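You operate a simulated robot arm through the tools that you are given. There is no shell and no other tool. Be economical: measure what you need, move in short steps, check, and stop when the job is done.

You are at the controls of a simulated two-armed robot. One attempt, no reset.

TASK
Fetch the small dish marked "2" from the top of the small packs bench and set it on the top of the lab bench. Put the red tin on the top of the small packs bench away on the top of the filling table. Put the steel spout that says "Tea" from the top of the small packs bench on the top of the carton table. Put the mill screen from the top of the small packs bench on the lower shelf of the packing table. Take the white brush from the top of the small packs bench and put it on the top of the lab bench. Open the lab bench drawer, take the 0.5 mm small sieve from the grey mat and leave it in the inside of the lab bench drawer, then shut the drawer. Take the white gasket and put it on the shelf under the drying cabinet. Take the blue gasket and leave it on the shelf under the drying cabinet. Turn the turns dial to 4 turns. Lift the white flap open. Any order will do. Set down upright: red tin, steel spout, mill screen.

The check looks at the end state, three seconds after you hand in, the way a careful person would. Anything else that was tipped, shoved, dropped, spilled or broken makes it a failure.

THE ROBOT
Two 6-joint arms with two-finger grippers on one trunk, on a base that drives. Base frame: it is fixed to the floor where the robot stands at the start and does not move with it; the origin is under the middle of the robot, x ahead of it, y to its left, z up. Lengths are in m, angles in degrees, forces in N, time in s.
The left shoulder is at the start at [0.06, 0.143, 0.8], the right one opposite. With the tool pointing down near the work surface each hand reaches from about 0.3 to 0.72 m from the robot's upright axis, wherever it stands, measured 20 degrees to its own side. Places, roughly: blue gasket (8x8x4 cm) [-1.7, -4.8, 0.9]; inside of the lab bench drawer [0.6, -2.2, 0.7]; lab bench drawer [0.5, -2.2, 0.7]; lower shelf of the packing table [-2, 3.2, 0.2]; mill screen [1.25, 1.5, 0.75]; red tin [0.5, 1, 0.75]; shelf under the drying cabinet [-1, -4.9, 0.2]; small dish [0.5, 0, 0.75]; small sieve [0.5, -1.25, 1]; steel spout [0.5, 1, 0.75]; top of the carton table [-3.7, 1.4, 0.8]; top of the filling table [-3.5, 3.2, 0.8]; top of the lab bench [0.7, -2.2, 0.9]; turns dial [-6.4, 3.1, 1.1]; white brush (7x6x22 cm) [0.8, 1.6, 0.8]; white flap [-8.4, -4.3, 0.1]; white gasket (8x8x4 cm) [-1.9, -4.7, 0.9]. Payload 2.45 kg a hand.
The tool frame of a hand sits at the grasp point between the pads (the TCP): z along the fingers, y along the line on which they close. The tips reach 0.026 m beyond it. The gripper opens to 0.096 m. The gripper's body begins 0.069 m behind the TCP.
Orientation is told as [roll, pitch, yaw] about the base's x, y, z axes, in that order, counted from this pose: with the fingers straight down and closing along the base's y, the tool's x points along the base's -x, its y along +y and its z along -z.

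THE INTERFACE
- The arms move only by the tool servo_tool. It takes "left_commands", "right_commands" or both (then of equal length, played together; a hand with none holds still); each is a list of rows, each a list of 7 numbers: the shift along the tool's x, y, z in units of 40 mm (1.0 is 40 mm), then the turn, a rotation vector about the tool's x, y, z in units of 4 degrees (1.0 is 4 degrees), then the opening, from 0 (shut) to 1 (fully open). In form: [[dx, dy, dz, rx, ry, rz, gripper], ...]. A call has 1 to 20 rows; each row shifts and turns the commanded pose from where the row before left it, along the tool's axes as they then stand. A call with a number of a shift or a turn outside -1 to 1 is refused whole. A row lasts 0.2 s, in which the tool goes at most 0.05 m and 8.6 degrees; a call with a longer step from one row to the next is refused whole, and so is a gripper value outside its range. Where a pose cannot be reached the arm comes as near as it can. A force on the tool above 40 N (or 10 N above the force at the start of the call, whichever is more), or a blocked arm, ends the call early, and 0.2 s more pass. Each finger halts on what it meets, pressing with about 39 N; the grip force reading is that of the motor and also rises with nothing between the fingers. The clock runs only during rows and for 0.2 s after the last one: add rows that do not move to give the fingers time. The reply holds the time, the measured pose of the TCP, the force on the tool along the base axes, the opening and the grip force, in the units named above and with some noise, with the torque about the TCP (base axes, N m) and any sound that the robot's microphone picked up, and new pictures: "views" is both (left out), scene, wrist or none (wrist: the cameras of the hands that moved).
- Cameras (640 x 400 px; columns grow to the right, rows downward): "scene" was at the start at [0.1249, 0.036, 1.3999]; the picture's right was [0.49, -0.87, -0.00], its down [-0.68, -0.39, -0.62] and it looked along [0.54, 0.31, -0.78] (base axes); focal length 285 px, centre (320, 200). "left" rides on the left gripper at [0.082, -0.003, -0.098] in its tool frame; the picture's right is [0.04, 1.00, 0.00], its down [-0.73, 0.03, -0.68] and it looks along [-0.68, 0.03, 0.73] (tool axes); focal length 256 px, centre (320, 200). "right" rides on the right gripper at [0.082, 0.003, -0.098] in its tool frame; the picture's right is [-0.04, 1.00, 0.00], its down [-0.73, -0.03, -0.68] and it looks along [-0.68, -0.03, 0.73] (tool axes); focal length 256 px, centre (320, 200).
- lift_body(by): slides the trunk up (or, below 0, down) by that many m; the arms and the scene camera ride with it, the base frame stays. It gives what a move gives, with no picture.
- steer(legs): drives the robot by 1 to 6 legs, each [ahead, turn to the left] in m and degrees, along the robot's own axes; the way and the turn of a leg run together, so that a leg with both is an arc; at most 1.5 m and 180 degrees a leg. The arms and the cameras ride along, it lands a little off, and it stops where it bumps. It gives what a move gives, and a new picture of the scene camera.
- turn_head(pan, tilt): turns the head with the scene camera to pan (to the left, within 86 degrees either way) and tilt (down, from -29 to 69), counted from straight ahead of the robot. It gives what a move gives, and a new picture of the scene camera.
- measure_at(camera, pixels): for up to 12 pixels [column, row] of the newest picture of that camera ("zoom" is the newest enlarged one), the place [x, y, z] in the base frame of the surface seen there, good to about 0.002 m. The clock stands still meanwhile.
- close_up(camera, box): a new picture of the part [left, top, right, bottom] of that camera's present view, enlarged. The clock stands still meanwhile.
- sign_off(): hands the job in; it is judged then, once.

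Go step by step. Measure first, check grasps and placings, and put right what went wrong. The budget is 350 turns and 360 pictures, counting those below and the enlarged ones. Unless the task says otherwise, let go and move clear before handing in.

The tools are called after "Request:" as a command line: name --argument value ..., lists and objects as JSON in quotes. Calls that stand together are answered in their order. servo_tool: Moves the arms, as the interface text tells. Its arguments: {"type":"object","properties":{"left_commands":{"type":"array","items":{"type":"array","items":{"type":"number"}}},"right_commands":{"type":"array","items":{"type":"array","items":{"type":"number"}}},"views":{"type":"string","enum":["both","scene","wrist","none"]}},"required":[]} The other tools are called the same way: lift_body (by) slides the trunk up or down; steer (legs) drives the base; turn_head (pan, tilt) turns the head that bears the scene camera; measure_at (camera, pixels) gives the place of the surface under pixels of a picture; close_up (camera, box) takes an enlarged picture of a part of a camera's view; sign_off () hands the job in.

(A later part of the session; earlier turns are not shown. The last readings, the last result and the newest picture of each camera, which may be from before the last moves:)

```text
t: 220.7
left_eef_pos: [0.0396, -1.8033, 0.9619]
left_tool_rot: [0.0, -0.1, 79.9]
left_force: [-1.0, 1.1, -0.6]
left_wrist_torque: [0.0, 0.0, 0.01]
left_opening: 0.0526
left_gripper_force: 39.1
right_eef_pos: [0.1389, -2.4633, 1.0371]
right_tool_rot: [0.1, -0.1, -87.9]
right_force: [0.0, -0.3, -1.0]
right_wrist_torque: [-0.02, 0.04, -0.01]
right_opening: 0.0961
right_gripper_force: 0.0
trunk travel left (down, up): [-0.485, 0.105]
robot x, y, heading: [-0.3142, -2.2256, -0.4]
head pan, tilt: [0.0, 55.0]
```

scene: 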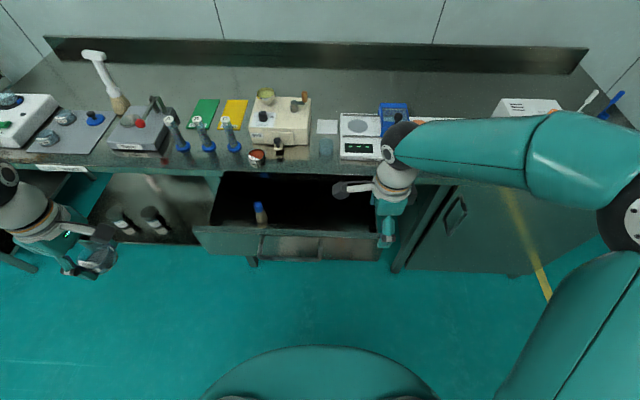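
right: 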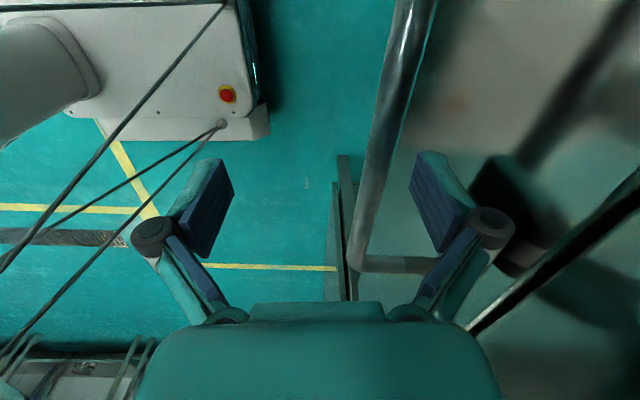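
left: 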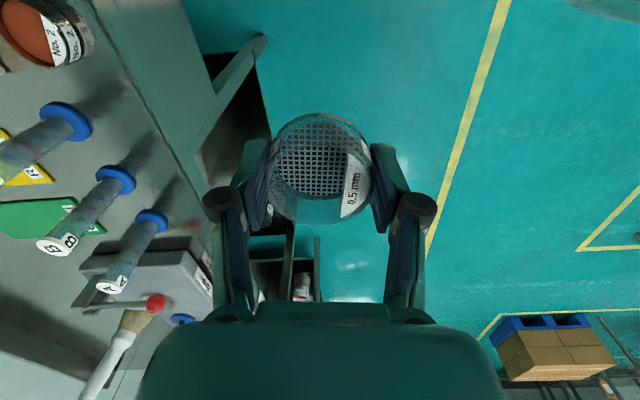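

Request:
servo_tool --left_commands '[[0.741, -0.792, 0.05, 0, 0, 0, 0], [0.741, -0.792, 0.05, 0, 0, 0, 0], [0.741, -0.792, 0.05, 0, 0, 0, 0], [0.741, -0.792, 0.05, 0, 0, 0, 0], [0.741, -0.792, 0.05, 0, 0, 0, 0], [0.741, -0.792, 0.05, 0, 0, 0, 0], [0.741, -0.792, 0.05, 0, 0, 0, 0], [0.741, -0.792, 0.05, 0, 0, 0, 0], [0.741, -0.792, 0.05, 0, 0, 0, 0], [0.741, -0.792, 0.05, 0, 0, 0, 0], [0, 0, 0, 0, 0, 0, 0]]' --views "both"

```text
t: 223.1
left_eef_pos: [0.3009, -2.1499, 0.9443]
left_tool_rot: [0.0, -0.2, 79.9]
left_force: [-0.7, -0.1, -0.9]
left_wrist_torque: [0.01, -0.01, -0.02]
left_opening: 0.0523
left_gripper_force: 38.6
right_eef_pos: [0.1373, -2.4645, 1.038]
right_tool_rot: [0.0, -0.1, -87.8]
right_force: [-0.1, -0.7, -0.1]
right_wrist_torque: [0.0, -0.03, 0.01]
right_opening: 0.0962
right_gripper_force: 0.1
trunk travel left (down, up): [-0.485, 0.105]
robot x, y, heading: [-0.3132, -2.2222, -0.3]
head pan, tilt: [0.0, 55.0]
```

scene: 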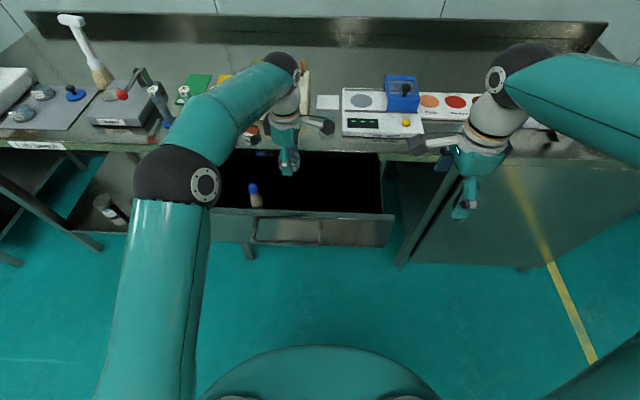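
left: 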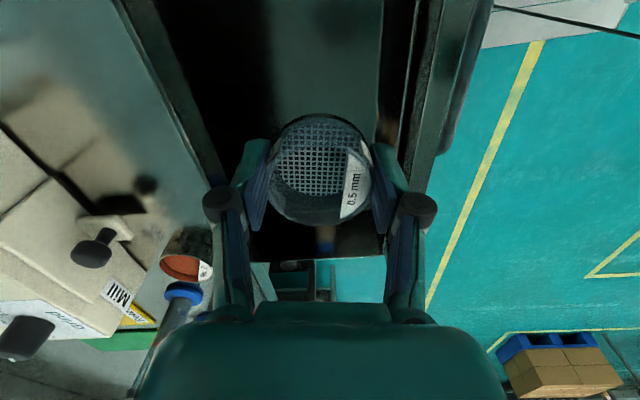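

The drawer interior is right below. Lower the sieve to the drawer floor.

Request:
servo_tool --left_commands '[[0, 0, 0.8, 0, 0, 0, 0], [0, 0, 0.9, 0, 0, 0, 0], [0, 0, 0.9, 0, 0, 0, 0], [0, 0, 0.9, 0, 0, 0, 0], [0, 0, 0.9, 0, 0, 0, 0], [0, 0, 0.6, 0, 0, 0, 0], [0, 0, 0.4, 0, 0, 0, 0], [0, 0, 0, 0, 0, 0, 0]]' --views "wrist"

```text
t: 224.9
left_eef_pos: [0.3018, -2.1509, 0.7268]
left_tool_rot: [0.0, 0.0, 80.0]
left_force: [0.3, -0.2, -0.3]
left_wrist_torque: [0.0, 0.01, 0.01]
left_opening: 0.0527
left_gripper_force: 38.7
right_eef_pos: [0.1391, -2.4642, 1.0381]
right_tool_rot: [0.0, -0.2, -87.7]
right_force: [0.6, -1.2, -0.1]
right_wrist_torque: [0.02, -0.01, -0.02]
right_opening: 0.0961
right_gripper_force: 0.1
trunk travel left (down, up): [-0.485, 0.105]
robot x, y, heading: [-0.3152, -2.2221, -0.0]
head pan, tilt: [0.0, 55.0]
```

left: 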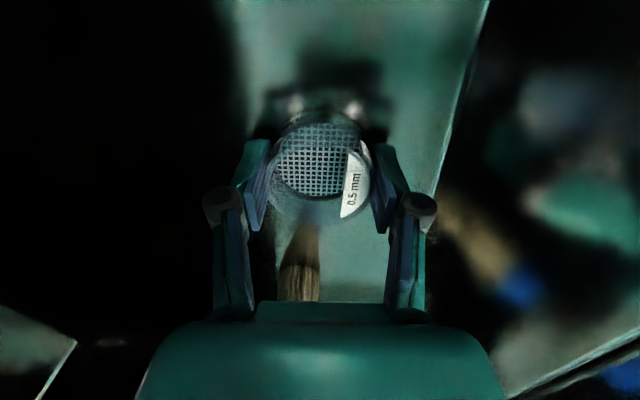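

Request:
servo_tool --left_commands '[[0, 0, 0.05, 0, 0, 0, 0], [0, 0, 0, 0, 0, 0, 0.6], [0, 0, 0, 0, 0, 0, 0.75], [0, 0, 0, 0, 0, 0, 0.75], [0, 0, -0.3, 0, 0, 0, 0.75], [0, 0, -0.9, 0, 0, 0, 0.75], [0, 0, -1, 0, 0, 0, 0.75], [0, 0, -1, 0, 0, 0, 0.75], [0, 0, -1, 0, 0, 0, 0.75], [0, 0, -1, 0, 0, 0, 0.75]]' --views "wrist"

```text
t: 227.1
left_eef_pos: [0.2986, -2.1502, 0.9311]
left_tool_rot: [0.1, -0.1, 79.8]
left_force: [-0.9, -0.4, -0.6]
left_wrist_torque: [0.02, 0.02, -0.01]
left_opening: 0.072
left_gripper_force: 0.0
right_eef_pos: [0.138, -2.4645, 1.0386]
right_tool_rot: [0.0, -0.1, -87.7]
right_force: [-0.6, -0.3, -0.3]
right_wrist_torque: [-0.03, -0.04, -0.03]
right_opening: 0.0962
right_gripper_force: 0.1
trunk travel left (down, up): [-0.485, 0.105]
robot x, y, heading: [-0.3112, -2.2211, -0.5]
head pan, tilt: [0.0, 55.0]
```

left: 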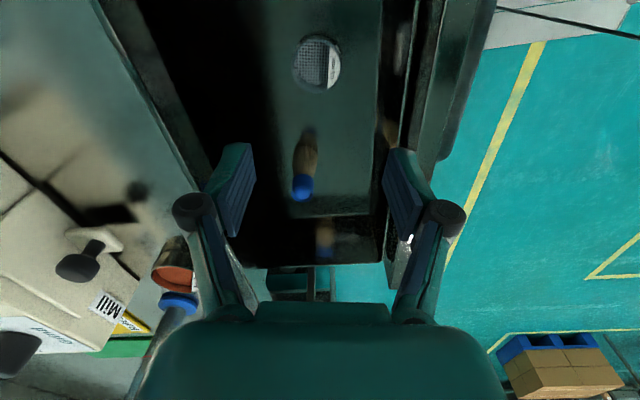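

The sieve rests in the drawer at (317,65). I retract the left hand the way it came, then bring the right hand in front of the handle to push.

Request:
servo_tool --left_commands '[[0, 0, -0.9, 0, 0, 0, 0.75], [-0.5, 0.9, 0, 0, 0, 0, 0.75], [-0.741, 0.792, 0, 0, 0, 0, 0.75], [-0.741, 0.792, 0, 0, 0, 0, 0.75], [-0.741, 0.792, 0, 0, 0, 0, 0.75], [-0.741, 0.792, 0, 0, 0, 0, 0.75], [-0.741, 0.792, 0, 0, 0, 0, 0.75], [-0.741, 0.792, 0, 0, 0, 0, 0.75], [-0.741, 0.792, 0, 0, 0, 0, 0.75], [-0.741, 0.6, 0, 0, 0, 0, 0.75]]' --right_commands '[[0, -0.8, 0, 0, 0, 0, 1], [0, -0.85, 0, 0, 0, 0, 1], [0, 0, 0, 0, 0, 0, 1], [0, 0, 0, 0, 0, 0, 1], [0, 0, 0, 0, 0, 0, 1], [0, 0, 0, 0, 0, 0, 1], [0.9, 0, 0, 0, 0, 0, 1], [0.9, 0, 0, 0, 0, 0, 1], [0.9, 0, 0, 0, 0, 0, 1], [0.9, 0, 0, 0, 0, 0, 1]]' --views "none"

Request:
servo_tool --right_commands '[[0.9, 0, 0, 0, 0, 0, 1], [0.9, 0, 0, 0, 0, 0, 1], [0.9, 0, 0, 0, 0, 0, 1], [0.9, 0, 0, 0, 0, 0, 1], [0, 0, 1, 0, 0, 0, 1], [0, 0, 1, 0, 0, 0, 1], [0, 0, 1, 0, 0, 0, 1], [0, 0, 1, 0, 0, 0, 1], [0, 0, 1, 0, 0, 0, 1], [0, 0, 1, 0, 0, 0, 1], [0, 0, 0.4, 0, 0, 0, 1], [0, 0, 0, 0, 0, 0, 1]]' --views "both"

```text
t: 229.3
left_eef_pos: [0.0663, -1.8499, 0.9663]
left_tool_rot: [0.0, 0.0, 79.9]
left_force: [-0.1, 0.2, 0.0]
left_wrist_torque: [-0.02, -0.01, -0.01]
left_opening: 0.0718
left_gripper_force: 0.0
right_eef_pos: [0.0672, -2.3215, 1.0368]
right_tool_rot: [0.0, -0.2, -87.8]
right_force: [-0.1, 0.9, -0.5]
right_wrist_torque: [0.0, -0.03, 0.0]
right_opening: 0.0955
right_gripper_force: 0.1
trunk travel left (down, up): [-0.485, 0.105]
robot x, y, heading: [-0.3148, -2.2236, -0.2]
head pan, tilt: [0.0, 55.0]
```

```text
t: 231.9
left_eef_pos: [0.0672, -1.8516, 0.967]
left_tool_rot: [0.0, -0.1, 80.0]
left_force: [1.3, 0.9, 1.0]
left_wrist_torque: [-0.02, -0.01, -0.02]
left_opening: 0.0718
left_gripper_force: 0.1
right_eef_pos: [0.061, -2.1788, 0.781]
right_tool_rot: [0.0, -0.1, -87.9]
right_force: [-0.3, 0.3, -0.2]
right_wrist_torque: [0.02, -0.03, 0.0]
right_opening: 0.096
right_gripper_force: 0.1
trunk travel left (down, up): [-0.485, 0.105]
robot x, y, heading: [-0.3156, -2.2228, -0.1]
head pan, tilt: [0.0, 55.0]
```

scene: 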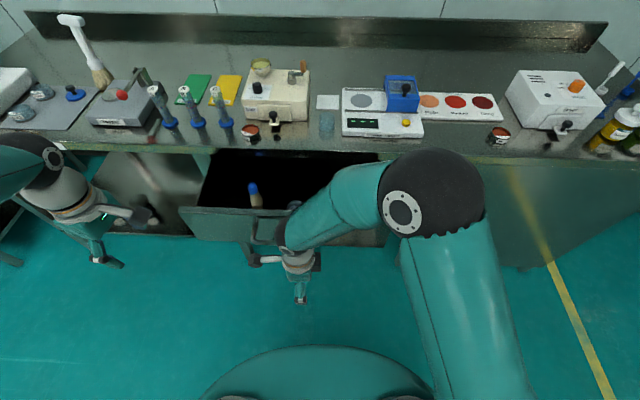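
right: 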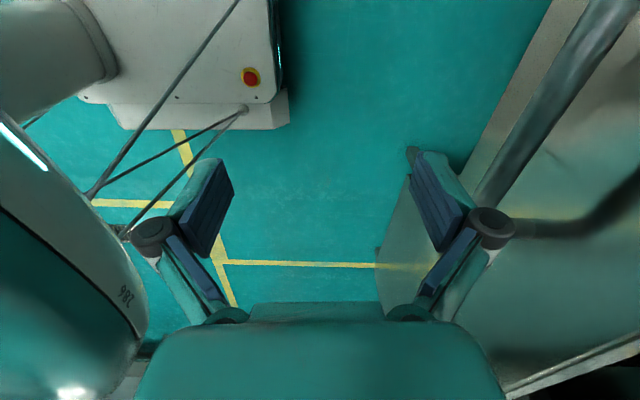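

The right finger is in front of the handle (gap ≈3 cm). Driving ahead ~0.235 m will push the drawer shut.

Request:
steer --legs '[[0.232, 0]]'

```text
t: 233.6
left_eef_pos: [0.2992, -1.8507, 0.9676]
left_tool_rot: [0.1, 0.0, 80.0]
left_force: [-0.4, -0.4, 0.1]
left_wrist_torque: [0.01, 0.03, 0.03]
left_opening: 0.0719
left_gripper_force: 0.0
right_eef_pos: [0.2921, -2.1781, 0.7826]
right_tool_rot: [0.0, -0.3, -87.7]
right_force: [-0.5, -0.6, -0.2]
right_wrist_torque: [0.01, 0.02, -0.01]
right_opening: 0.096
right_gripper_force: 0.0
trunk travel left (down, up): [-0.485, 0.105]
robot x, y, heading: [-0.0827, -2.2222, 0.0]
head pan, tilt: [0.0, 55.0]
```

scene: 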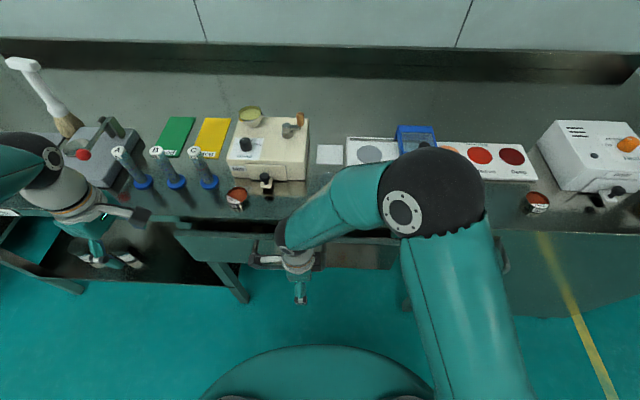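

Almost shut; I'll finish with small arm pushes and watch the force.

Request:
servo_tool --right_commands '[[0, 0.15, 0, 0, 0, 0, 1], [0, 0.15, 0, 0, 0, 0, 1], [0, 0.1, 0, 0, 0, 0, 1], [0, 0, 0, 0, 0, 0, 1]]' --views "none"

Request:
close_up --camera "scene" --box '[160, 200, 416, 280]'

Request:
measure_at --camera "scene" --pixels '[[200, 245], [230, 250], [245, 255], [380, 255], [240, 235], [205, 232]]'

```text
t: 234.6
left_eef_pos: [0.2977, -1.8499, 0.968]
left_tool_rot: [0.0, -0.2, 80.0]
left_force: [0.4, 0.2, -0.9]
left_wrist_torque: [0.02, 0.02, -0.01]
left_opening: 0.072
left_gripper_force: 0.0
right_eef_pos: [0.308, -2.1783, 0.7817]
right_tool_rot: [0.0, -0.2, -87.7]
right_force: [-0.5, 1.0, 0.7]
right_wrist_torque: [0.02, -0.01, 0.01]
right_opening: 0.096
right_gripper_force: 0.0
trunk travel left (down, up): [-0.485, 0.105]
robot x, y, heading: [-0.0826, -2.2226, 0.3]
head pan, tilt: [0.0, 55.0]
```

```text
2.50 times, centred on (288, 240) of scene
```

zoom: 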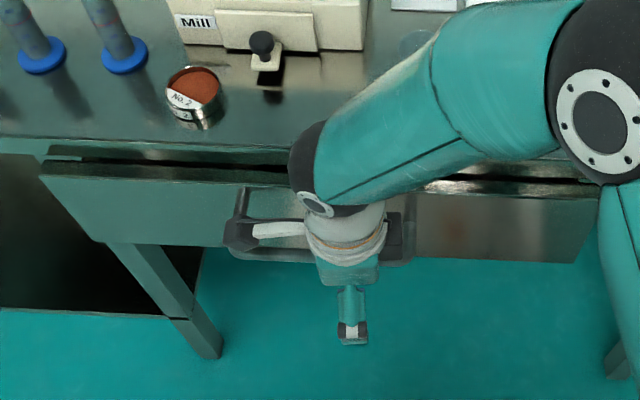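

```text
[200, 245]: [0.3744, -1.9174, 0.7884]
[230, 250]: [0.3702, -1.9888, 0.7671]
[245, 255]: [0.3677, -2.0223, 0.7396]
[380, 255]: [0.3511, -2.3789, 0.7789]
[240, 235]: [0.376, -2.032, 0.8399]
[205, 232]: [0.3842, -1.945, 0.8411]
```

The face still reads x≈0.37 where ≈0.405 is shut, so ~3.5 cm remain. Let me look at the contact with the wrist camera.

Request:
servo_tool --right_commands '[[0, 0, 0, 0, 0, 0, 1]]' --views "wrist"

Request:
measure_at --camera "right" --pixels '[[500, 100], [540, 200], [450, 230], [560, 260], [600, 330], [420, 160]]'

```text
t: 235.0
left_eef_pos: [0.2972, -1.852, 0.9674]
left_tool_rot: [0.0, -0.2, 80.0]
left_force: [-0.7, 0.3, 0.4]
left_wrist_torque: [-0.01, 0.0, 0.0]
left_opening: 0.072
left_gripper_force: 0.1
right_eef_pos: [0.3084, -2.1769, 0.7816]
right_tool_rot: [0.0, -0.1, -87.7]
right_force: [0.2, 0.9, 0.6]
right_wrist_torque: [0.02, -0.01, -0.01]
right_opening: 0.0961
right_gripper_force: 0.1
trunk travel left (down, up): [-0.485, 0.105]
robot x, y, heading: [-0.0801, -2.2223, -0.1]
head pan, tilt: [0.0, 55.0]
```

right: 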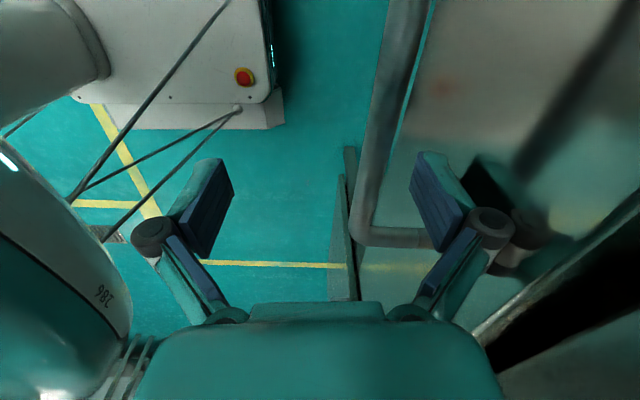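

```text
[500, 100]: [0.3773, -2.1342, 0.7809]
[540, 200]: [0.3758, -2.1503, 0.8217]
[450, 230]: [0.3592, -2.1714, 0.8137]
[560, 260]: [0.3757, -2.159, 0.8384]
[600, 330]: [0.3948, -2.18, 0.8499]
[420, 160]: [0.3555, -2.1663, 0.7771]
```

The finger is now between bar and face, pushing directly on the face, which is fine. Continue pushing ~3 cm.

Request:
servo_tool --right_commands '[[0, 0.2, 0, 0, 0, 0, 1], [0, 0.2, 0, 0, 0, 0, 1], [0, 0.2, 0, 0, 0, 0, 1], [0, 0.1, 0, 0, 0, 0, 1], [0, 0, 0, 0, 0, 0, 1]]' --views "none"

Request:
measure_at --camera "scene" --pixels '[[200, 245], [230, 250], [380, 255]]'

```text
t: 236.2
left_eef_pos: [0.2986, -1.8505, 0.9681]
left_tool_rot: [0.0, -0.1, 80.0]
left_force: [-0.5, 0.2, -0.3]
left_wrist_torque: [-0.01, -0.01, -0.01]
left_opening: 0.072
left_gripper_force: 0.1
right_eef_pos: [0.3351, -2.1768, 0.783]
right_tool_rot: [0.0, -0.3, -87.7]
right_force: [-3.3, 0.0, 1.6]
right_wrist_torque: [0.01, -0.26, 0.0]
right_opening: 0.095
right_gripper_force: 0.1
trunk travel left (down, up): [-0.485, 0.105]
robot x, y, heading: [-0.0803, -2.2261, 0.1]
head pan, tilt: [0.0, 55.0]
```

```text
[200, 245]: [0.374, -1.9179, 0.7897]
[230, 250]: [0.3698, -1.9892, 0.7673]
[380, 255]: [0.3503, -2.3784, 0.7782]
```

Request:
servo_tool --right_commands '[[0, 0.1, 0, 0, 0, 0, 1], [0, 0, 0, 0, 0, 0, 1]]' --views "scene"

Request:
measure_at --camera "scene" --pixels '[[200, 245], [230, 250], [380, 255], [215, 240], [215, 226]]'

Request:
close_up --camera "scene" --box '[160, 180, 416, 280]'

```text
t: 236.8
left_eef_pos: [0.2955, -1.8505, 0.9694]
left_tool_rot: [0.0, -0.1, 79.9]
left_force: [-0.3, -0.5, 0.5]
left_wrist_torque: [0.0, 0.01, 0.04]
left_opening: 0.0721
left_gripper_force: 0.1
right_eef_pos: [0.3364, -2.1759, 0.7842]
right_tool_rot: [0.0, -0.2, -87.8]
right_force: [-18.3, 0.5, 11.4]
right_wrist_torque: [-0.01, -1.28, 0.06]
right_opening: 0.0914
right_gripper_force: 0.0
trunk travel left (down, up): [-0.485, 0.105]
robot x, y, heading: [-0.0824, -2.2215, 0.3]
head pan, tilt: [0.0, 55.0]
```

scene: 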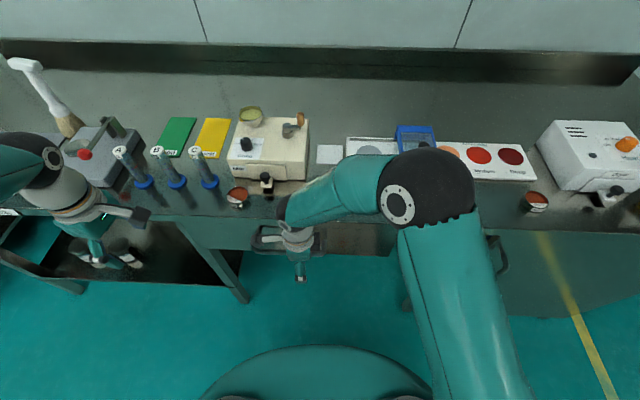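

```text
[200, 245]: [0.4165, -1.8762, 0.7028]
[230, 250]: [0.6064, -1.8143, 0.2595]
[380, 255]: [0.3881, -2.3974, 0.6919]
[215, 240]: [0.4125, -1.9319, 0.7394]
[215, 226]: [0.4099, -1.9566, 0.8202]
```

```text
2.50 times, centred on (288, 230) of scene
```

zoom: 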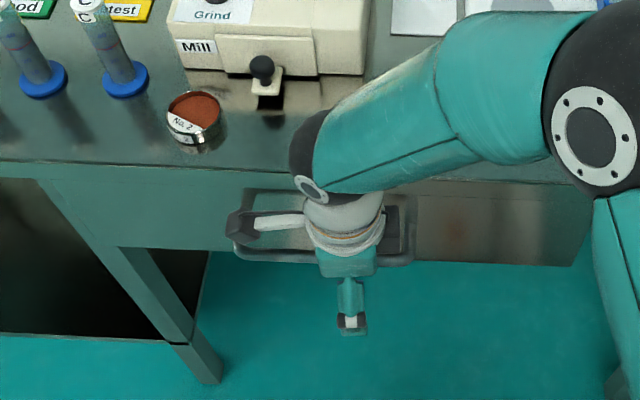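

The drawer is shut (face back at x≈0.41). I'll back the finger off 7 mm, rise straight and retract.

Request:
servo_tool --right_commands '[[0, -0.2, 0, 0, 0, 0, 1], [0, 0, -0.5, 0, 0, 0, 1], [0, 0, -0.9, 0, 0, 0, 1], [0, 0, -1, 0, 0, 0, 1], [0, -0.3, -0.9, 0, 0, 0, 1], [0, -0.6, -0.9, 0, 0, 0, 1], [0, -0.5, -0.9, 0, 0, 0, 1], [-0.5, 0, -0.9, 0, 0, 0, 1], [-0.9, 0, 0, 0, 0, 0, 1], [-0.9, 0, 0, 0, 0, 0, 1]]' --views "scene"

Request:
measure_at --camera "scene" --pixels '[[215, 240], [265, 240], [370, 250], [280, 215]]'

```text
t: 239.0
left_eef_pos: [0.2978, -1.851, 0.9681]
left_tool_rot: [-0.1, -0.1, 79.9]
left_force: [-0.2, 0.7, 0.5]
left_wrist_torque: [0.0, -0.03, -0.02]
left_opening: 0.072
left_gripper_force: 0.0
right_eef_pos: [0.2767, -2.2686, 1.0225]
right_tool_rot: [0.0, 0.0, -87.7]
right_force: [-0.8, -0.6, -0.8]
right_wrist_torque: [0.04, -0.01, 0.02]
right_opening: 0.096
right_gripper_force: 0.0
trunk travel left (down, up): [-0.485, 0.105]
robot x, y, heading: [-0.0836, -2.2218, 0.4]
head pan, tilt: [0.0, 55.0]
```

scene: 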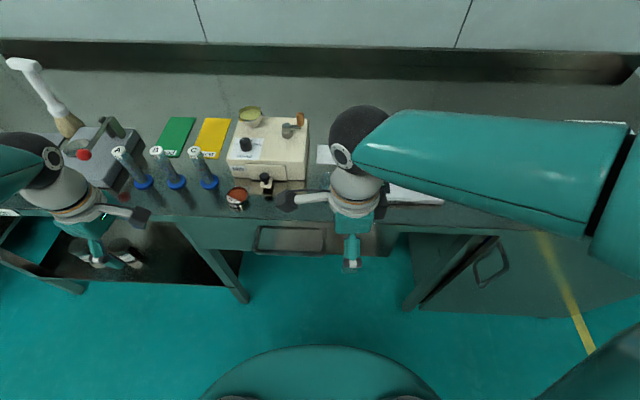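

```text
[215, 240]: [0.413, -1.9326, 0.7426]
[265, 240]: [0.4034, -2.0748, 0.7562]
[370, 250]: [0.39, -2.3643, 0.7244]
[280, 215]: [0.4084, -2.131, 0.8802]
```

Shut and clear. I'll back off, square both wrists back to neutral, and head for the gaskets.

Request:
steer --legs '[[-0.25, 0]]'

Request:
servo_tool --left_commands '[[0, 0, 0, 0, 0, 1, 1], [0, 0, 0, 0, 0, 1, 1], [0, 0, 0, 0, 0, 1, 1], [0, 0, 0, 0, 0, 1, 1], [0, 0, 0, 0, 0, 1, 1], [0, 0, 0, 0, 0, 1, 1], [0, 0, 0, 0, 0, 1, 1], [0, 0, 0, 0, 0, 1, 1], [0, 0, 0, 0, 0, 1, 1], [0, 0, 0, 0, 0, 1, 1], [0, 0, 0, 0, 0, 1, 1], [0, 0, 0, 0, 0, 1, 1], [0, 0, 0, 0, 0, 1, 1], [0, 0, 0, 0, 0, 1, 1], [0, 0, 0, 0, 0, 1, 1], [0, 0, 0, 0, 0, 1, 1], [0, 0, 0, 0, 0, 1, 1], [0, 0, 0, 0, 0, 1, 1], [0, 0, 0, 0, 0, 1, 1], [0, 0, 0, 0, 0, 1, 1]]' --right_commands '[[0, 0, 0, 0, 0, -1, 1], [0, 0, 0, 0, 0, -1, 1], [0, 0, 0, 0, 0, -1, 1], [0, 0, 0, 0, 0, -1, 1], [0, 0, 0, 0, 0, -1, 1], [0, 0, 0, 0, 0, -1, 1], [0, 0, 0, 0, 0, -1, 1], [0, 0, 0, 0, 0, -1, 1], [0, 0, 0, 0, 0, -1, 1], [0, 0, 0, 0, 0, -1, 1], [0, 0, 0, 0, 0, -1, 1], [0, 0, 0, 0, 0, -1, 1], [0, 0, 0, 0, 0, -1, 1], [0, 0, 0, 0, 0, -1, 1], [0, 0, 0, 0, 0, -1, 1], [0, 0, 0, 0, 0, -1, 1], [0, 0, 0, 0, 0, -1, 1], [0, 0, 0, 0, 0, -1, 1], [0, 0, 0, 0, 0, -1, 1], [0, 0, 0, 0, 0, -1, 1]]' --views "none"

Request:
steer --legs '[[0, -40], [0, -40], [0, -40]]'

Request:
turn_head --pan 0 --tilt 20

```text
t: 240.9
left_eef_pos: [0.0501, -1.8526, 0.9692]
left_tool_rot: [0.0, -0.2, 79.6]
left_force: [-0.9, 0.2, 1.3]
left_wrist_torque: [0.0, -0.06, -0.02]
left_opening: 0.0721
left_gripper_force: 0.0
right_eef_pos: [0.0265, -2.2701, 1.0213]
right_tool_rot: [0.0, -0.1, -88.1]
right_force: [0.7, 0.4, 0.4]
right_wrist_torque: [0.01, -0.04, -0.01]
right_opening: 0.096
right_gripper_force: 0.2
trunk travel left (down, up): [-0.485, 0.105]
robot x, y, heading: [-0.3307, -2.2199, -0.3]
head pan, tilt: [0.0, 55.0]
```

scene: 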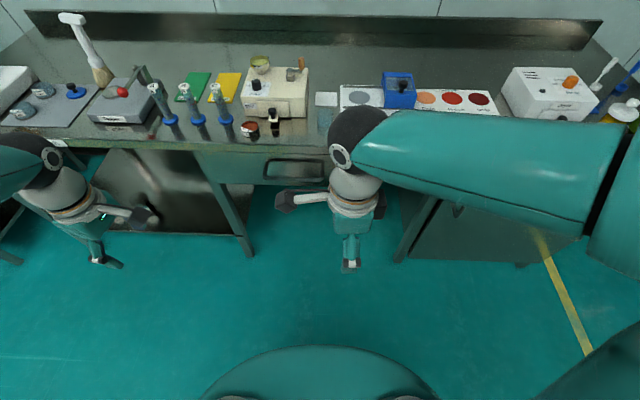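

```text
t: 245.1
left_eef_pos: [0.051, -1.853, 0.9688]
left_tool_rot: [0.1, 0.0, -0.3]
left_force: [-0.3, 0.7, -0.3]
left_wrist_torque: [-0.01, -0.03, 0.02]
left_opening: 0.0959
left_gripper_force: 0.1
right_eef_pos: [0.0279, -2.2713, 1.0226]
right_tool_rot: [-0.2, 0.1, -7.9]
right_force: [0.1, 0.1, 0.2]
right_wrist_torque: [0.01, 0.0, 0.01]
right_opening: 0.0962
right_gripper_force: 0.0
trunk travel left (down, up): [-0.485, 0.105]
robot x, y, heading: [-0.3315, -2.2242, -0.5]
head pan, tilt: [0.0, 55.0]
```

```text
t: 249.4
left_eef_pos: [0.1234, -2.5048, 0.9699]
left_tool_rot: [0.2, 0.1, -76.2]
left_force: [0.1, -0.6, -0.8]
left_wrist_torque: [0.04, -0.03, 0.0]
left_opening: 0.0962
left_gripper_force: 0.0
right_eef_pos: [-0.2886, -2.5862, 1.0246]
right_tool_rot: [0.1, 0.0, -83.8]
right_force: [-0.1, 0.3, 0.1]
right_wrist_torque: [-0.01, -0.04, -0.05]
right_opening: 0.0958
right_gripper_force: 0.1
trunk travel left (down, up): [-0.485, 0.105]
robot x, y, heading: [-0.283, -2.2138, -77.4]
head pan, tilt: [0.0, 55.0]
stopped in leg 2: the robot was blocked; the commanded pose is now the measured one
```

scene: 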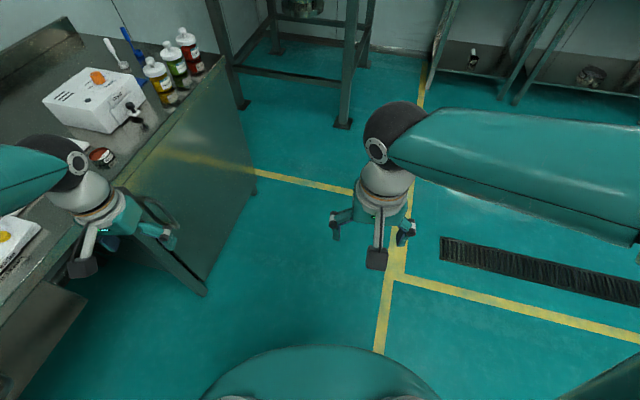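

```text
t: 250.4
left_eef_pos: [0.1243, -2.5045, 0.9694]
left_tool_rot: [0.1, 0.0, -76.3]
left_force: [-0.2, -0.4, -0.1]
left_wrist_torque: [0.01, -0.02, -0.03]
left_opening: 0.0959
left_gripper_force: 0.1
right_eef_pos: [-0.2866, -2.5863, 1.0239]
right_tool_rot: [-0.1, 0.0, -83.7]
right_force: [0.1, 0.6, 0.0]
right_wrist_torque: [0.01, -0.02, -0.01]
right_opening: 0.0958
right_gripper_force: 0.0
trunk travel left (down, up): [-0.485, 0.105]
robot x, y, heading: [-0.2885, -2.2175, -77.4]
head pan, tilt: [0.0, 20.0]
```

scene: 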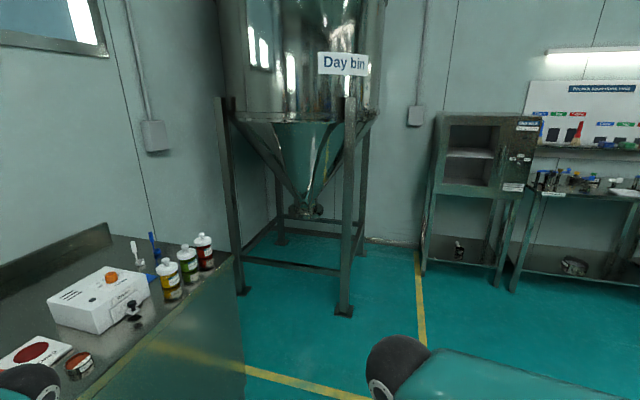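

The drying cabinet with a shelf beneath is at (475,200); the gasket bench is right of it. I'll measure, then drive there.

Request:
measure_at --camera "scene" --pixels '[[440, 250], [490, 255], [460, 262], [500, 280], [470, 195], [600, 215], [560, 195], [530, 280], [425, 270], [500, 240]]'

Request:
steer --legs '[[0, -40], [1.3, 0], [0.6, 0], [0, 25]]'

Request:
turn_head --pan 0 --tilt 30

```text
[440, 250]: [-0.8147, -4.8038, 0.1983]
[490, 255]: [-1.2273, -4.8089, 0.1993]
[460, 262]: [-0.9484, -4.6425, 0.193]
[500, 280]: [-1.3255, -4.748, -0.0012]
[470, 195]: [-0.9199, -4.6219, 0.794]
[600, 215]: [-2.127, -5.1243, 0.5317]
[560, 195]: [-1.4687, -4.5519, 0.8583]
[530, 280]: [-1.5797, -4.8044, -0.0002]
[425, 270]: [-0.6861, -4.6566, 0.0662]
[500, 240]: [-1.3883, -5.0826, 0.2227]
```

```text
t: 263.7
left_eef_pos: [-0.8748, -4.31, 0.969]
left_tool_rot: [0.1, 0.0, -92.6]
left_force: [-0.4, 0.6, -0.2]
left_wrist_torque: [0.0, 0.01, 0.0]
left_opening: 0.0961
left_gripper_force: 0.0
right_eef_pos: [-1.2929, -4.2705, 1.0235]
right_tool_rot: [-0.1, 0.0, -100.3]
right_force: [0.9, -0.1, 0.0]
right_wrist_torque: [-0.01, 0.0, 0.03]
right_opening: 0.0962
right_gripper_force: 0.0
trunk travel left (down, up): [-0.485, 0.105]
robot x, y, heading: [-1.2023, -3.9152, -93.7]
head pan, tilt: [0.0, 20.0]
```

scene: 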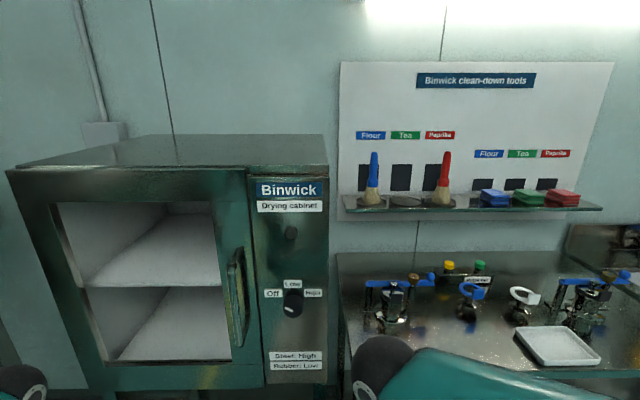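

```text
t: 264.4
left_eef_pos: [-0.8758, -4.3108, 0.9691]
left_tool_rot: [0.1, 0.0, -92.6]
left_force: [0.9, 1.3, 0.4]
left_wrist_torque: [-0.05, -0.04, 0.0]
left_opening: 0.096
left_gripper_force: 0.0
right_eef_pos: [-1.294, -4.2713, 1.0239]
right_tool_rot: [-0.1, 0.0, -100.2]
right_force: [-0.6, -0.7, -1.0]
right_wrist_torque: [0.02, -0.05, -0.02]
right_opening: 0.0957
right_gripper_force: 0.2
trunk travel left (down, up): [-0.485, 0.105]
robot x, y, heading: [-1.2063, -3.9127, -93.9]
head pan, tilt: [0.0, 30.0]
```

scene: 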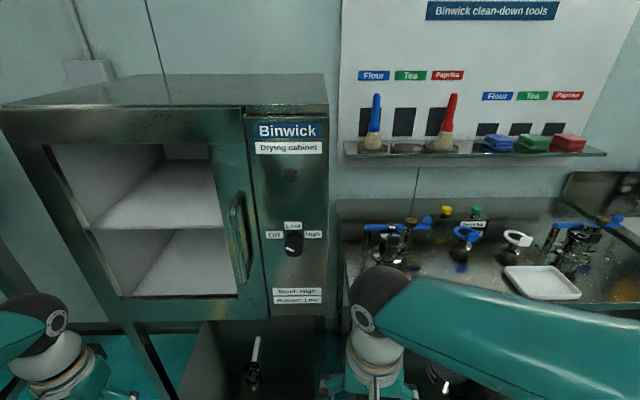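

The gaskets appear as rings at (465,237) (blue) and (516,240) (white). Close-up.

Request:
close_up --camera "scene" --box '[350, 190, 606, 320]'

Request:
measure_at --camera "scene" --pixels '[[465, 230], [455, 233], [463, 253], [514, 236], [528, 241], [520, 255], [480, 265], [540, 282], [400, 275], [430, 260]]'

```text
2.50 times, centred on (478, 255) of scene
```

zoom: 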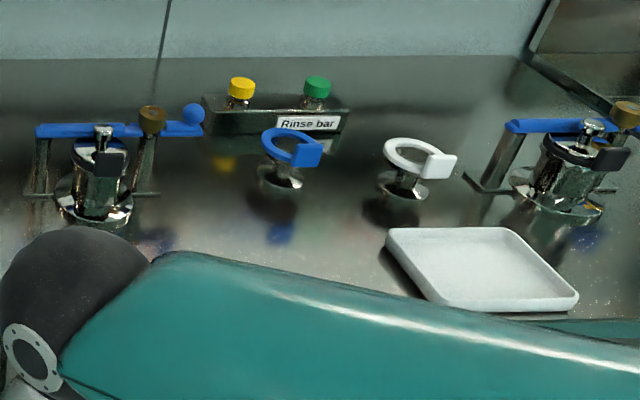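

```text
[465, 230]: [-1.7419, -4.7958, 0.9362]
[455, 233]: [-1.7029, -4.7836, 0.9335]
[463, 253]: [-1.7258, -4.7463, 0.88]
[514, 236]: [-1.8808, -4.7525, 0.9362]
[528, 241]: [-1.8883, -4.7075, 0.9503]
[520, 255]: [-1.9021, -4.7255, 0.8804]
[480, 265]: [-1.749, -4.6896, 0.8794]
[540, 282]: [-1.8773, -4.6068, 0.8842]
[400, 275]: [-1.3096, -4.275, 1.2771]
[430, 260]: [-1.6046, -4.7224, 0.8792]
```

Each gasket is a ring with a tab resting on a small stand. I'll drive in front of them (x≈-1.8) to look closer.

Request:
steer --legs '[[0, -40], [0, -40], [0.6, 0], [0, 42], [0, 42]]'

Request:
turn_head --pan 0 --tilt 40

```text
t: 268.7
left_eef_pos: [-1.5097, -4.3289, 0.9719]
left_tool_rot: [0.2, -0.1, -168.3]
left_force: [-1.0, 0.7, 0.0]
left_wrist_torque: [-0.01, -0.02, 0.01]
left_opening: 0.0962
left_gripper_force: 0.2
right_eef_pos: [-1.575, -3.9153, 1.0238]
right_tool_rot: [0.1, 0.0, -176.1]
right_force: [0.8, -0.3, -0.4]
right_wrist_torque: [-0.05, 0.01, 0.01]
right_opening: 0.0961
right_gripper_force: 0.1
trunk travel left (down, up): [-0.485, 0.105]
robot x, y, heading: [-1.194, -3.958, -170.7]
head pan, tilt: [0.0, 30.0]
stopped in leg 2: the robot was blocked; the commanded pose is now the measured one
```

scene: 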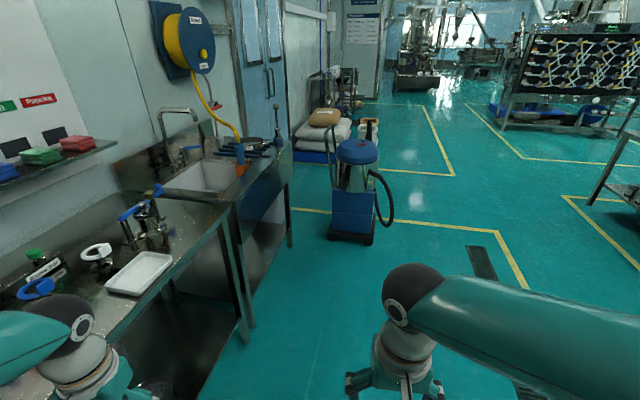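

```text
t: 269.4
left_eef_pos: [-1.5096, -4.3304, 0.9714]
left_tool_rot: [0.1, 0.0, -168.3]
left_force: [-0.1, -0.8, -0.1]
left_wrist_torque: [-0.02, 0.02, -0.01]
left_opening: 0.0961
left_gripper_force: 0.1
right_eef_pos: [-1.5733, -3.9162, 1.0247]
right_tool_rot: [-0.1, 0.0, -176.0]
right_force: [0.2, 0.8, -0.6]
right_wrist_torque: [0.01, 0.03, -0.02]
right_opening: 0.0963
right_gripper_force: 0.1
trunk travel left (down, up): [-0.485, 0.105]
robot x, y, heading: [-1.1975, -3.9589, -170.3]
head pan, tilt: [0.0, 40.0]
```

scene: 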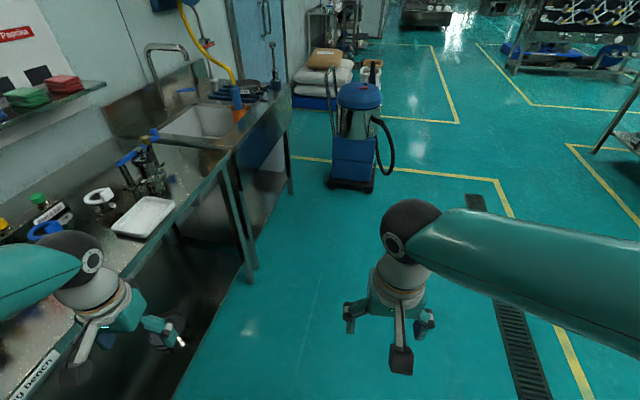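

Request:
steer --legs '[[0.6, 0], [0, 40]]'

Request:
steer --legs '[[0, 40]]'

```text
t: 275.0
left_eef_pos: [-1.8041, -4.5438, 0.9693]
left_tool_rot: [0.1, 0.0, -129.2]
left_force: [0.4, -0.4, -0.5]
left_wrist_torque: [-0.01, 0.02, 0.04]
left_opening: 0.0961
left_gripper_force: 0.0
right_eef_pos: [-2.1153, -4.2619, 1.0246]
right_tool_rot: [0.0, 0.0, -136.8]
right_force: [-0.2, 0.2, 0.2]
right_wrist_torque: [0.0, -0.01, -0.01]
right_opening: 0.0962
right_gripper_force: 0.1
trunk travel left (down, up): [-0.485, 0.105]
robot x, y, heading: [-1.8099, -4.0389, -131.6]
head pan, tilt: [0.0, 40.0]
```

scene: 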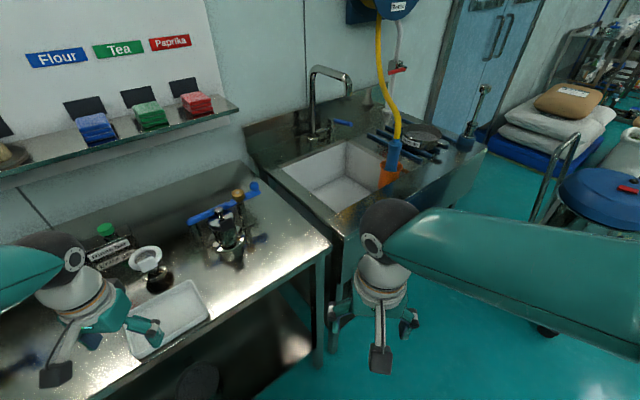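

```text
t: 277.5
left_eef_pos: [-1.4846, -4.4212, 0.9714]
left_tool_rot: [0.1, 0.0, -89.5]
left_force: [-0.2, -0.2, 0.6]
left_wrist_torque: [0.04, 0.02, -0.01]
left_opening: 0.0961
left_gripper_force: 0.0
right_eef_pos: [-1.9038, -4.406, 1.0261]
right_tool_rot: [-0.1, 0.0, -97.1]
right_force: [0.3, 0.2, 0.2]
right_wrist_torque: [-0.01, 0.04, -0.02]
right_opening: 0.096
right_gripper_force: 0.0
trunk travel left (down, up): [-0.485, 0.105]
robot x, y, heading: [-1.8388, -4.0408, -92.4]
head pan, tilt: [0.0, 40.0]
```

scene: 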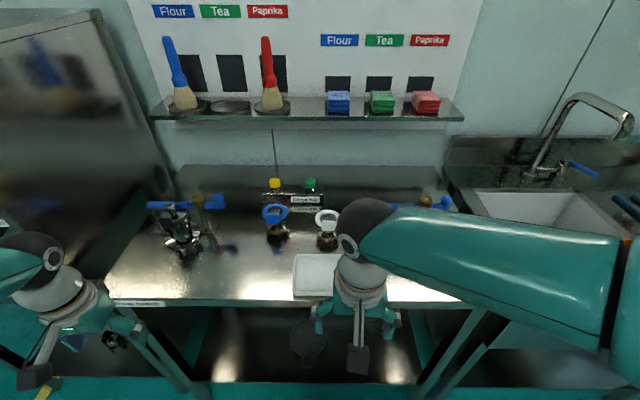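

Request:
close_up --camera "scene" --box '[240, 180, 368, 260]'

```text
5.00 times, centred on (304, 220) of scene
```

zoom: 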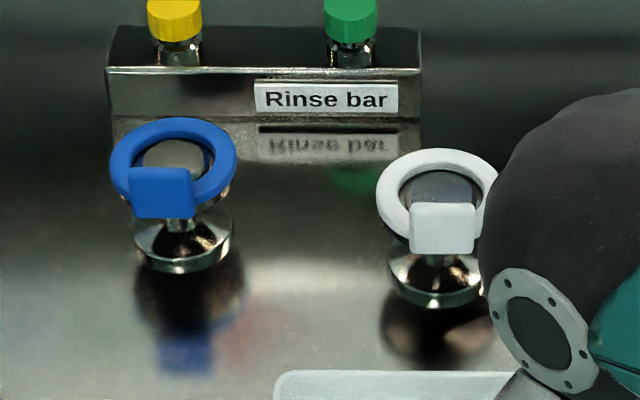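

Request:
measure_at --camera "zoom" --pixels '[[162, 175], [162, 210], [135, 190], [188, 190], [120, 160], [170, 122], [232, 160], [440, 210], [440, 245], [415, 225], [470, 225], [440, 155]]'

```text
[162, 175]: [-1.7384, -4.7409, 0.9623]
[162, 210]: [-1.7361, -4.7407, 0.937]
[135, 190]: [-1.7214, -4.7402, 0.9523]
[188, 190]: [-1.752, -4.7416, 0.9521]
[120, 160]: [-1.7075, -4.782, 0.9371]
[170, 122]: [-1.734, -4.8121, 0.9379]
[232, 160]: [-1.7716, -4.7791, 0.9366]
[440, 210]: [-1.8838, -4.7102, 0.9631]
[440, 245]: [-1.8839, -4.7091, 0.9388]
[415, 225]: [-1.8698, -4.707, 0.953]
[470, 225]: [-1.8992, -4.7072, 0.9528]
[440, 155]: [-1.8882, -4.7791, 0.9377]
```

Blue tab: x −1.720…−1.753, front y −4.741, z 0.935–0.965; white tab: x −1.868…−1.901, front y −4.708. I'll pitch both hands ~50° forward so I can pick from the front and later reach into the low shelf.

Request:
servo_tool --left_commands '[[0, 0, -0.7, 0, 0, 0, 0.7], [0, 0, -0.7, 0, 0, 0, 0.7], [0, 0, 0, 0, -0.96, 0, 0.7], [0, 0, 0, 0, -0.96, 0, 0.7], [0, 0, 0, 0, -0.96, 0, 0.7], [0, 0, 0, 0, -0.96, 0, 0.7], [0, 0, 0, 0, -0.96, 0, 0.7], [0, 0, 0, 0, -0.96, 0, 0.7], [0, 0, 0, 0, -0.96, 0, 0.7], [0, 0, 0, 0, -0.96, 0, 0.7], [0, 0, 0, 0, -0.96, 0, 0.7], [0, 0, 0, 0, -0.96, 0, 0.7], [0, 0, 0, 0, -0.96, 0, 0.7], [0, 0, 0, 0, -0.96, 0, 0.7], [0, 0, 0, 0, -0.96, 0, 0.7], [0, 0, 0, 0, 0, 0, 0.7]]' --right_commands '[[0, 0, 0, 0, 0, -0.9, 0.7], [0, 0, 0, 0, 0, -0.9, 0.7], [0, 0, 0, 0, -0.96, 0, 0.7], [0, 0, 0, 0, -0.96, 0, 0.7], [0, 0, 0, 0, -0.96, 0, 0.7], [0, 0, 0, 0, -0.96, 0, 0.7], [0, 0, 0, 0, -0.96, 0, 0.7], [0, 0, 0, 0, -0.96, 0, 0.7], [0, 0, 0, 0, -0.96, 0, 0.7], [0, 0, 0, 0, -0.96, 0, 0.7], [0, 0, 0, 0, -0.96, 0, 0.7], [0, 0, 0, 0, -0.96, 0, 0.7], [0, 0, 0, 0, -0.96, 0, 0.7], [0, 0, 0, 0, -0.96, 0, 0.7], [0, 0, 0, 0, -0.96, 0, 0.7], [0, 0, 0, 0, 0, 0, 0.7]]' --views "scene"

```text
t: 280.9
left_eef_pos: [-1.4889, -4.4229, 1.0282]
left_tool_rot: [-0.8, -46.8, -89.7]
left_force: [1.5, -0.3, 0.5]
left_wrist_torque: [0.01, -0.03, 0.02]
left_opening: 0.0672
left_gripper_force: 0.0
left hand out of reach, approached as far as the arm can: row 15
right_eef_pos: [-1.8992, -4.4145, 1.04]
right_tool_rot: [2.8, -51.1, -93.2]
right_force: [-0.9, -0.2, -0.2]
right_wrist_torque: [-0.01, 0.02, 0.01]
right_opening: 0.0671
right_gripper_force: 0.1
trunk travel left (down, up): [-0.485, 0.105]
robot x, y, heading: [-1.8344, -4.0426, -92.2]
head pan, tilt: [0.0, 40.0]
```

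scene: 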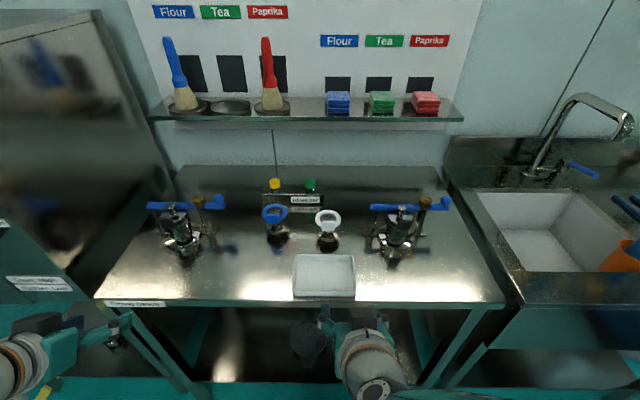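

Both hands are pitched. Right hand steps aside, left hand goes laterally then forward to the blue tab's pre-grasp.

Request:
servo_tool --left_commands '[[0, -0.885, 0, 0, 0, 0, 0.7], [0, -0.885, 0, 0, 0, 0, 0.7], [0, -0.885, 0, 0, 0, 0, 0.7], [0, -0.885, 0, 0, 0, 0, 0.7], [0, -0.885, 0, 0, 0, 0, 0.7], [0, -0.885, 0, 0, 0, 0, 0.7], [0, -0.885, 0, 0, 0, 0, 0.7], [-0.67, 0, 0.89, 0, 0, 0, 0.7], [-0.67, 0, 0.89, 0, 0, 0, 0.7], [-0.67, 0, 0.89, 0, 0, 0, 0.7], [-0.67, 0, 0.89, 0, 0, 0, 0.7], [-0.67, 0, 0.89, 0, 0, 0, 0.7], [-0.67, 0, 0.89, 0, 0, 0, 0.7], [0, 0, 0, 0, 0, 0, 0.7]]' --right_commands '[[0, -0.9, 0, 0, 0, 0, 0.7], [0, -0.9, 0, 0, 0, 0, 0.7], [0, -0.9, 0, 0, 0, 0, 0.7], [0, 0, 0, 0, 0, 0, 0.7], [0, 0, 0, 0, 0, 0, 0.7], [0, 0, 0, 0, 0, 0, 0.7], [0, 0, 0, 0, 0, 0, 0.7], [0, 0, 0, 0, 0, 0, 0.7], [0, 0, 0, 0, 0, 0, 0.7], [0, 0, 0, 0, 0, 0, 0.7], [0, 0, 0, 0, 0, 0, 0.7], [0, 0, 0, 0, 0, 0, 0.7], [0, 0, 0, 0, 0, 0, 0.7], [0, 0, 0, 0, 0, 0, 0.7]]' --views "both"

```text
t: 283.9
left_eef_pos: [-1.7174, -4.6993, 1.0125]
left_tool_rot: [-0.6, -46.8, -89.7]
left_force: [0.3, -0.1, -0.3]
left_wrist_torque: [0.03, -0.03, -0.02]
left_opening: 0.0672
left_gripper_force: 0.0
left hand out of reach, approached as far as the arm can: row 2, 3, 4
right_eef_pos: [-1.9994, -4.4271, 1.05]
right_tool_rot: [-0.3, -49.9, -89.8]
right_force: [-0.4, -0.2, -0.2]
right_wrist_torque: [0.0, 0.03, 0.01]
right_opening: 0.0671
right_gripper_force: 0.0
right hand out of reach, approached as far as the arm can: row 1, 2, 3
trunk travel left (down, up): [-0.485, 0.105]
robot x, y, heading: [-1.8351, -4.0431, -92.1]
head pan, tilt: [0.0, 40.0]
```

scene: 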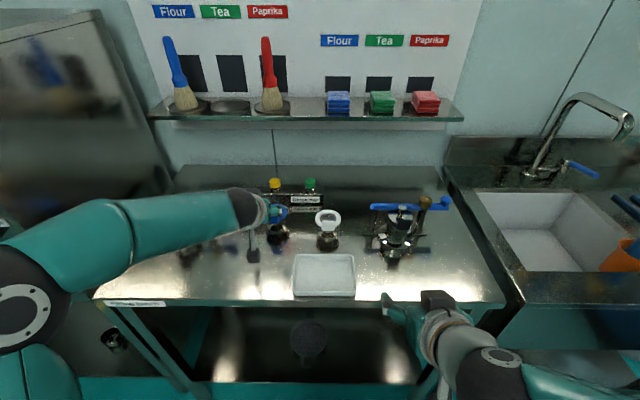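
right: 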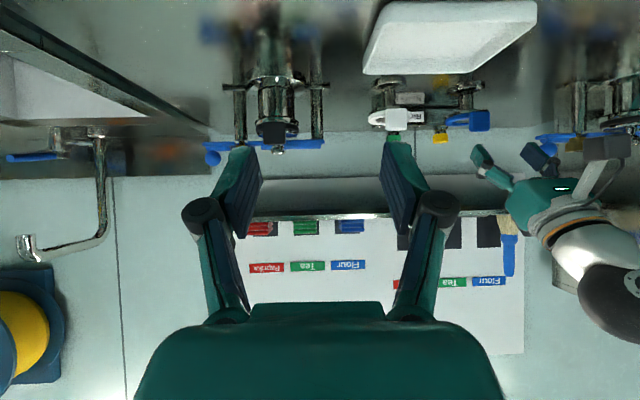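
left: 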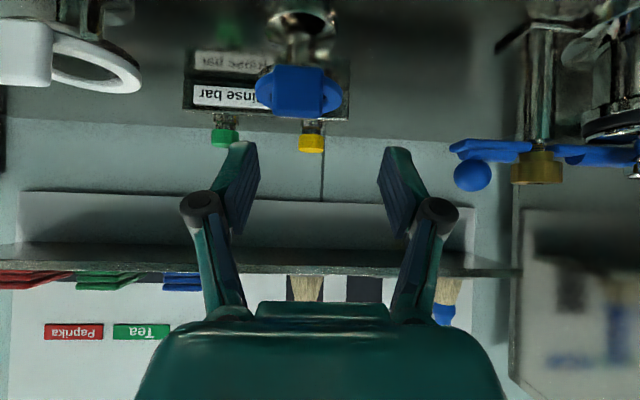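

The blue tab shows at (300,95) in the left view. Shift 19 mm sideways, advance to the tab and grip.

Request:
servo_tool --left_commands '[[0, -0.48, 0, 0, 0, 0, 0.7], [0.05, 0, 0.4, 0, 0, 0, 0.7], [0.05, 0, 0.4, 0, 0, 0, 0.7], [0.05, 0, 0.4, 0, 0, 0, 0.7], [0.06, 0, 0.35, 0, 0, 0, 0.7], [0, 0, 0, 0, 0, 0, 0.7]]' --views "wrist"

```text
t: 285.3
left_eef_pos: [-1.7383, -4.7382, 0.9622]
left_tool_rot: [-0.6, -46.8, -89.6]
left_force: [-0.2, -1.1, 0.1]
left_wrist_torque: [-0.02, 0.0, 0.0]
left_opening: 0.0669
left_gripper_force: 0.0
right_eef_pos: [-1.9979, -4.4286, 1.0503]
right_tool_rot: [-0.2, -49.8, -89.8]
right_force: [0.3, 0.1, 0.5]
right_wrist_torque: [0.03, -0.03, 0.0]
right_opening: 0.067
right_gripper_force: 0.1
trunk travel left (down, up): [-0.485, 0.105]
robot x, y, heading: [-1.8336, -4.0368, -92.4]
head pan, tilt: [0.0, 40.0]
```

left: 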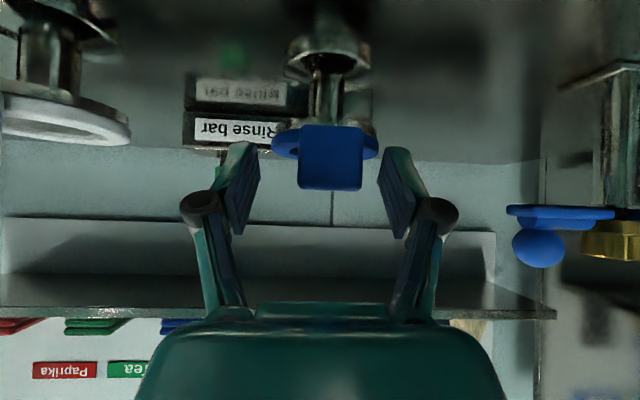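

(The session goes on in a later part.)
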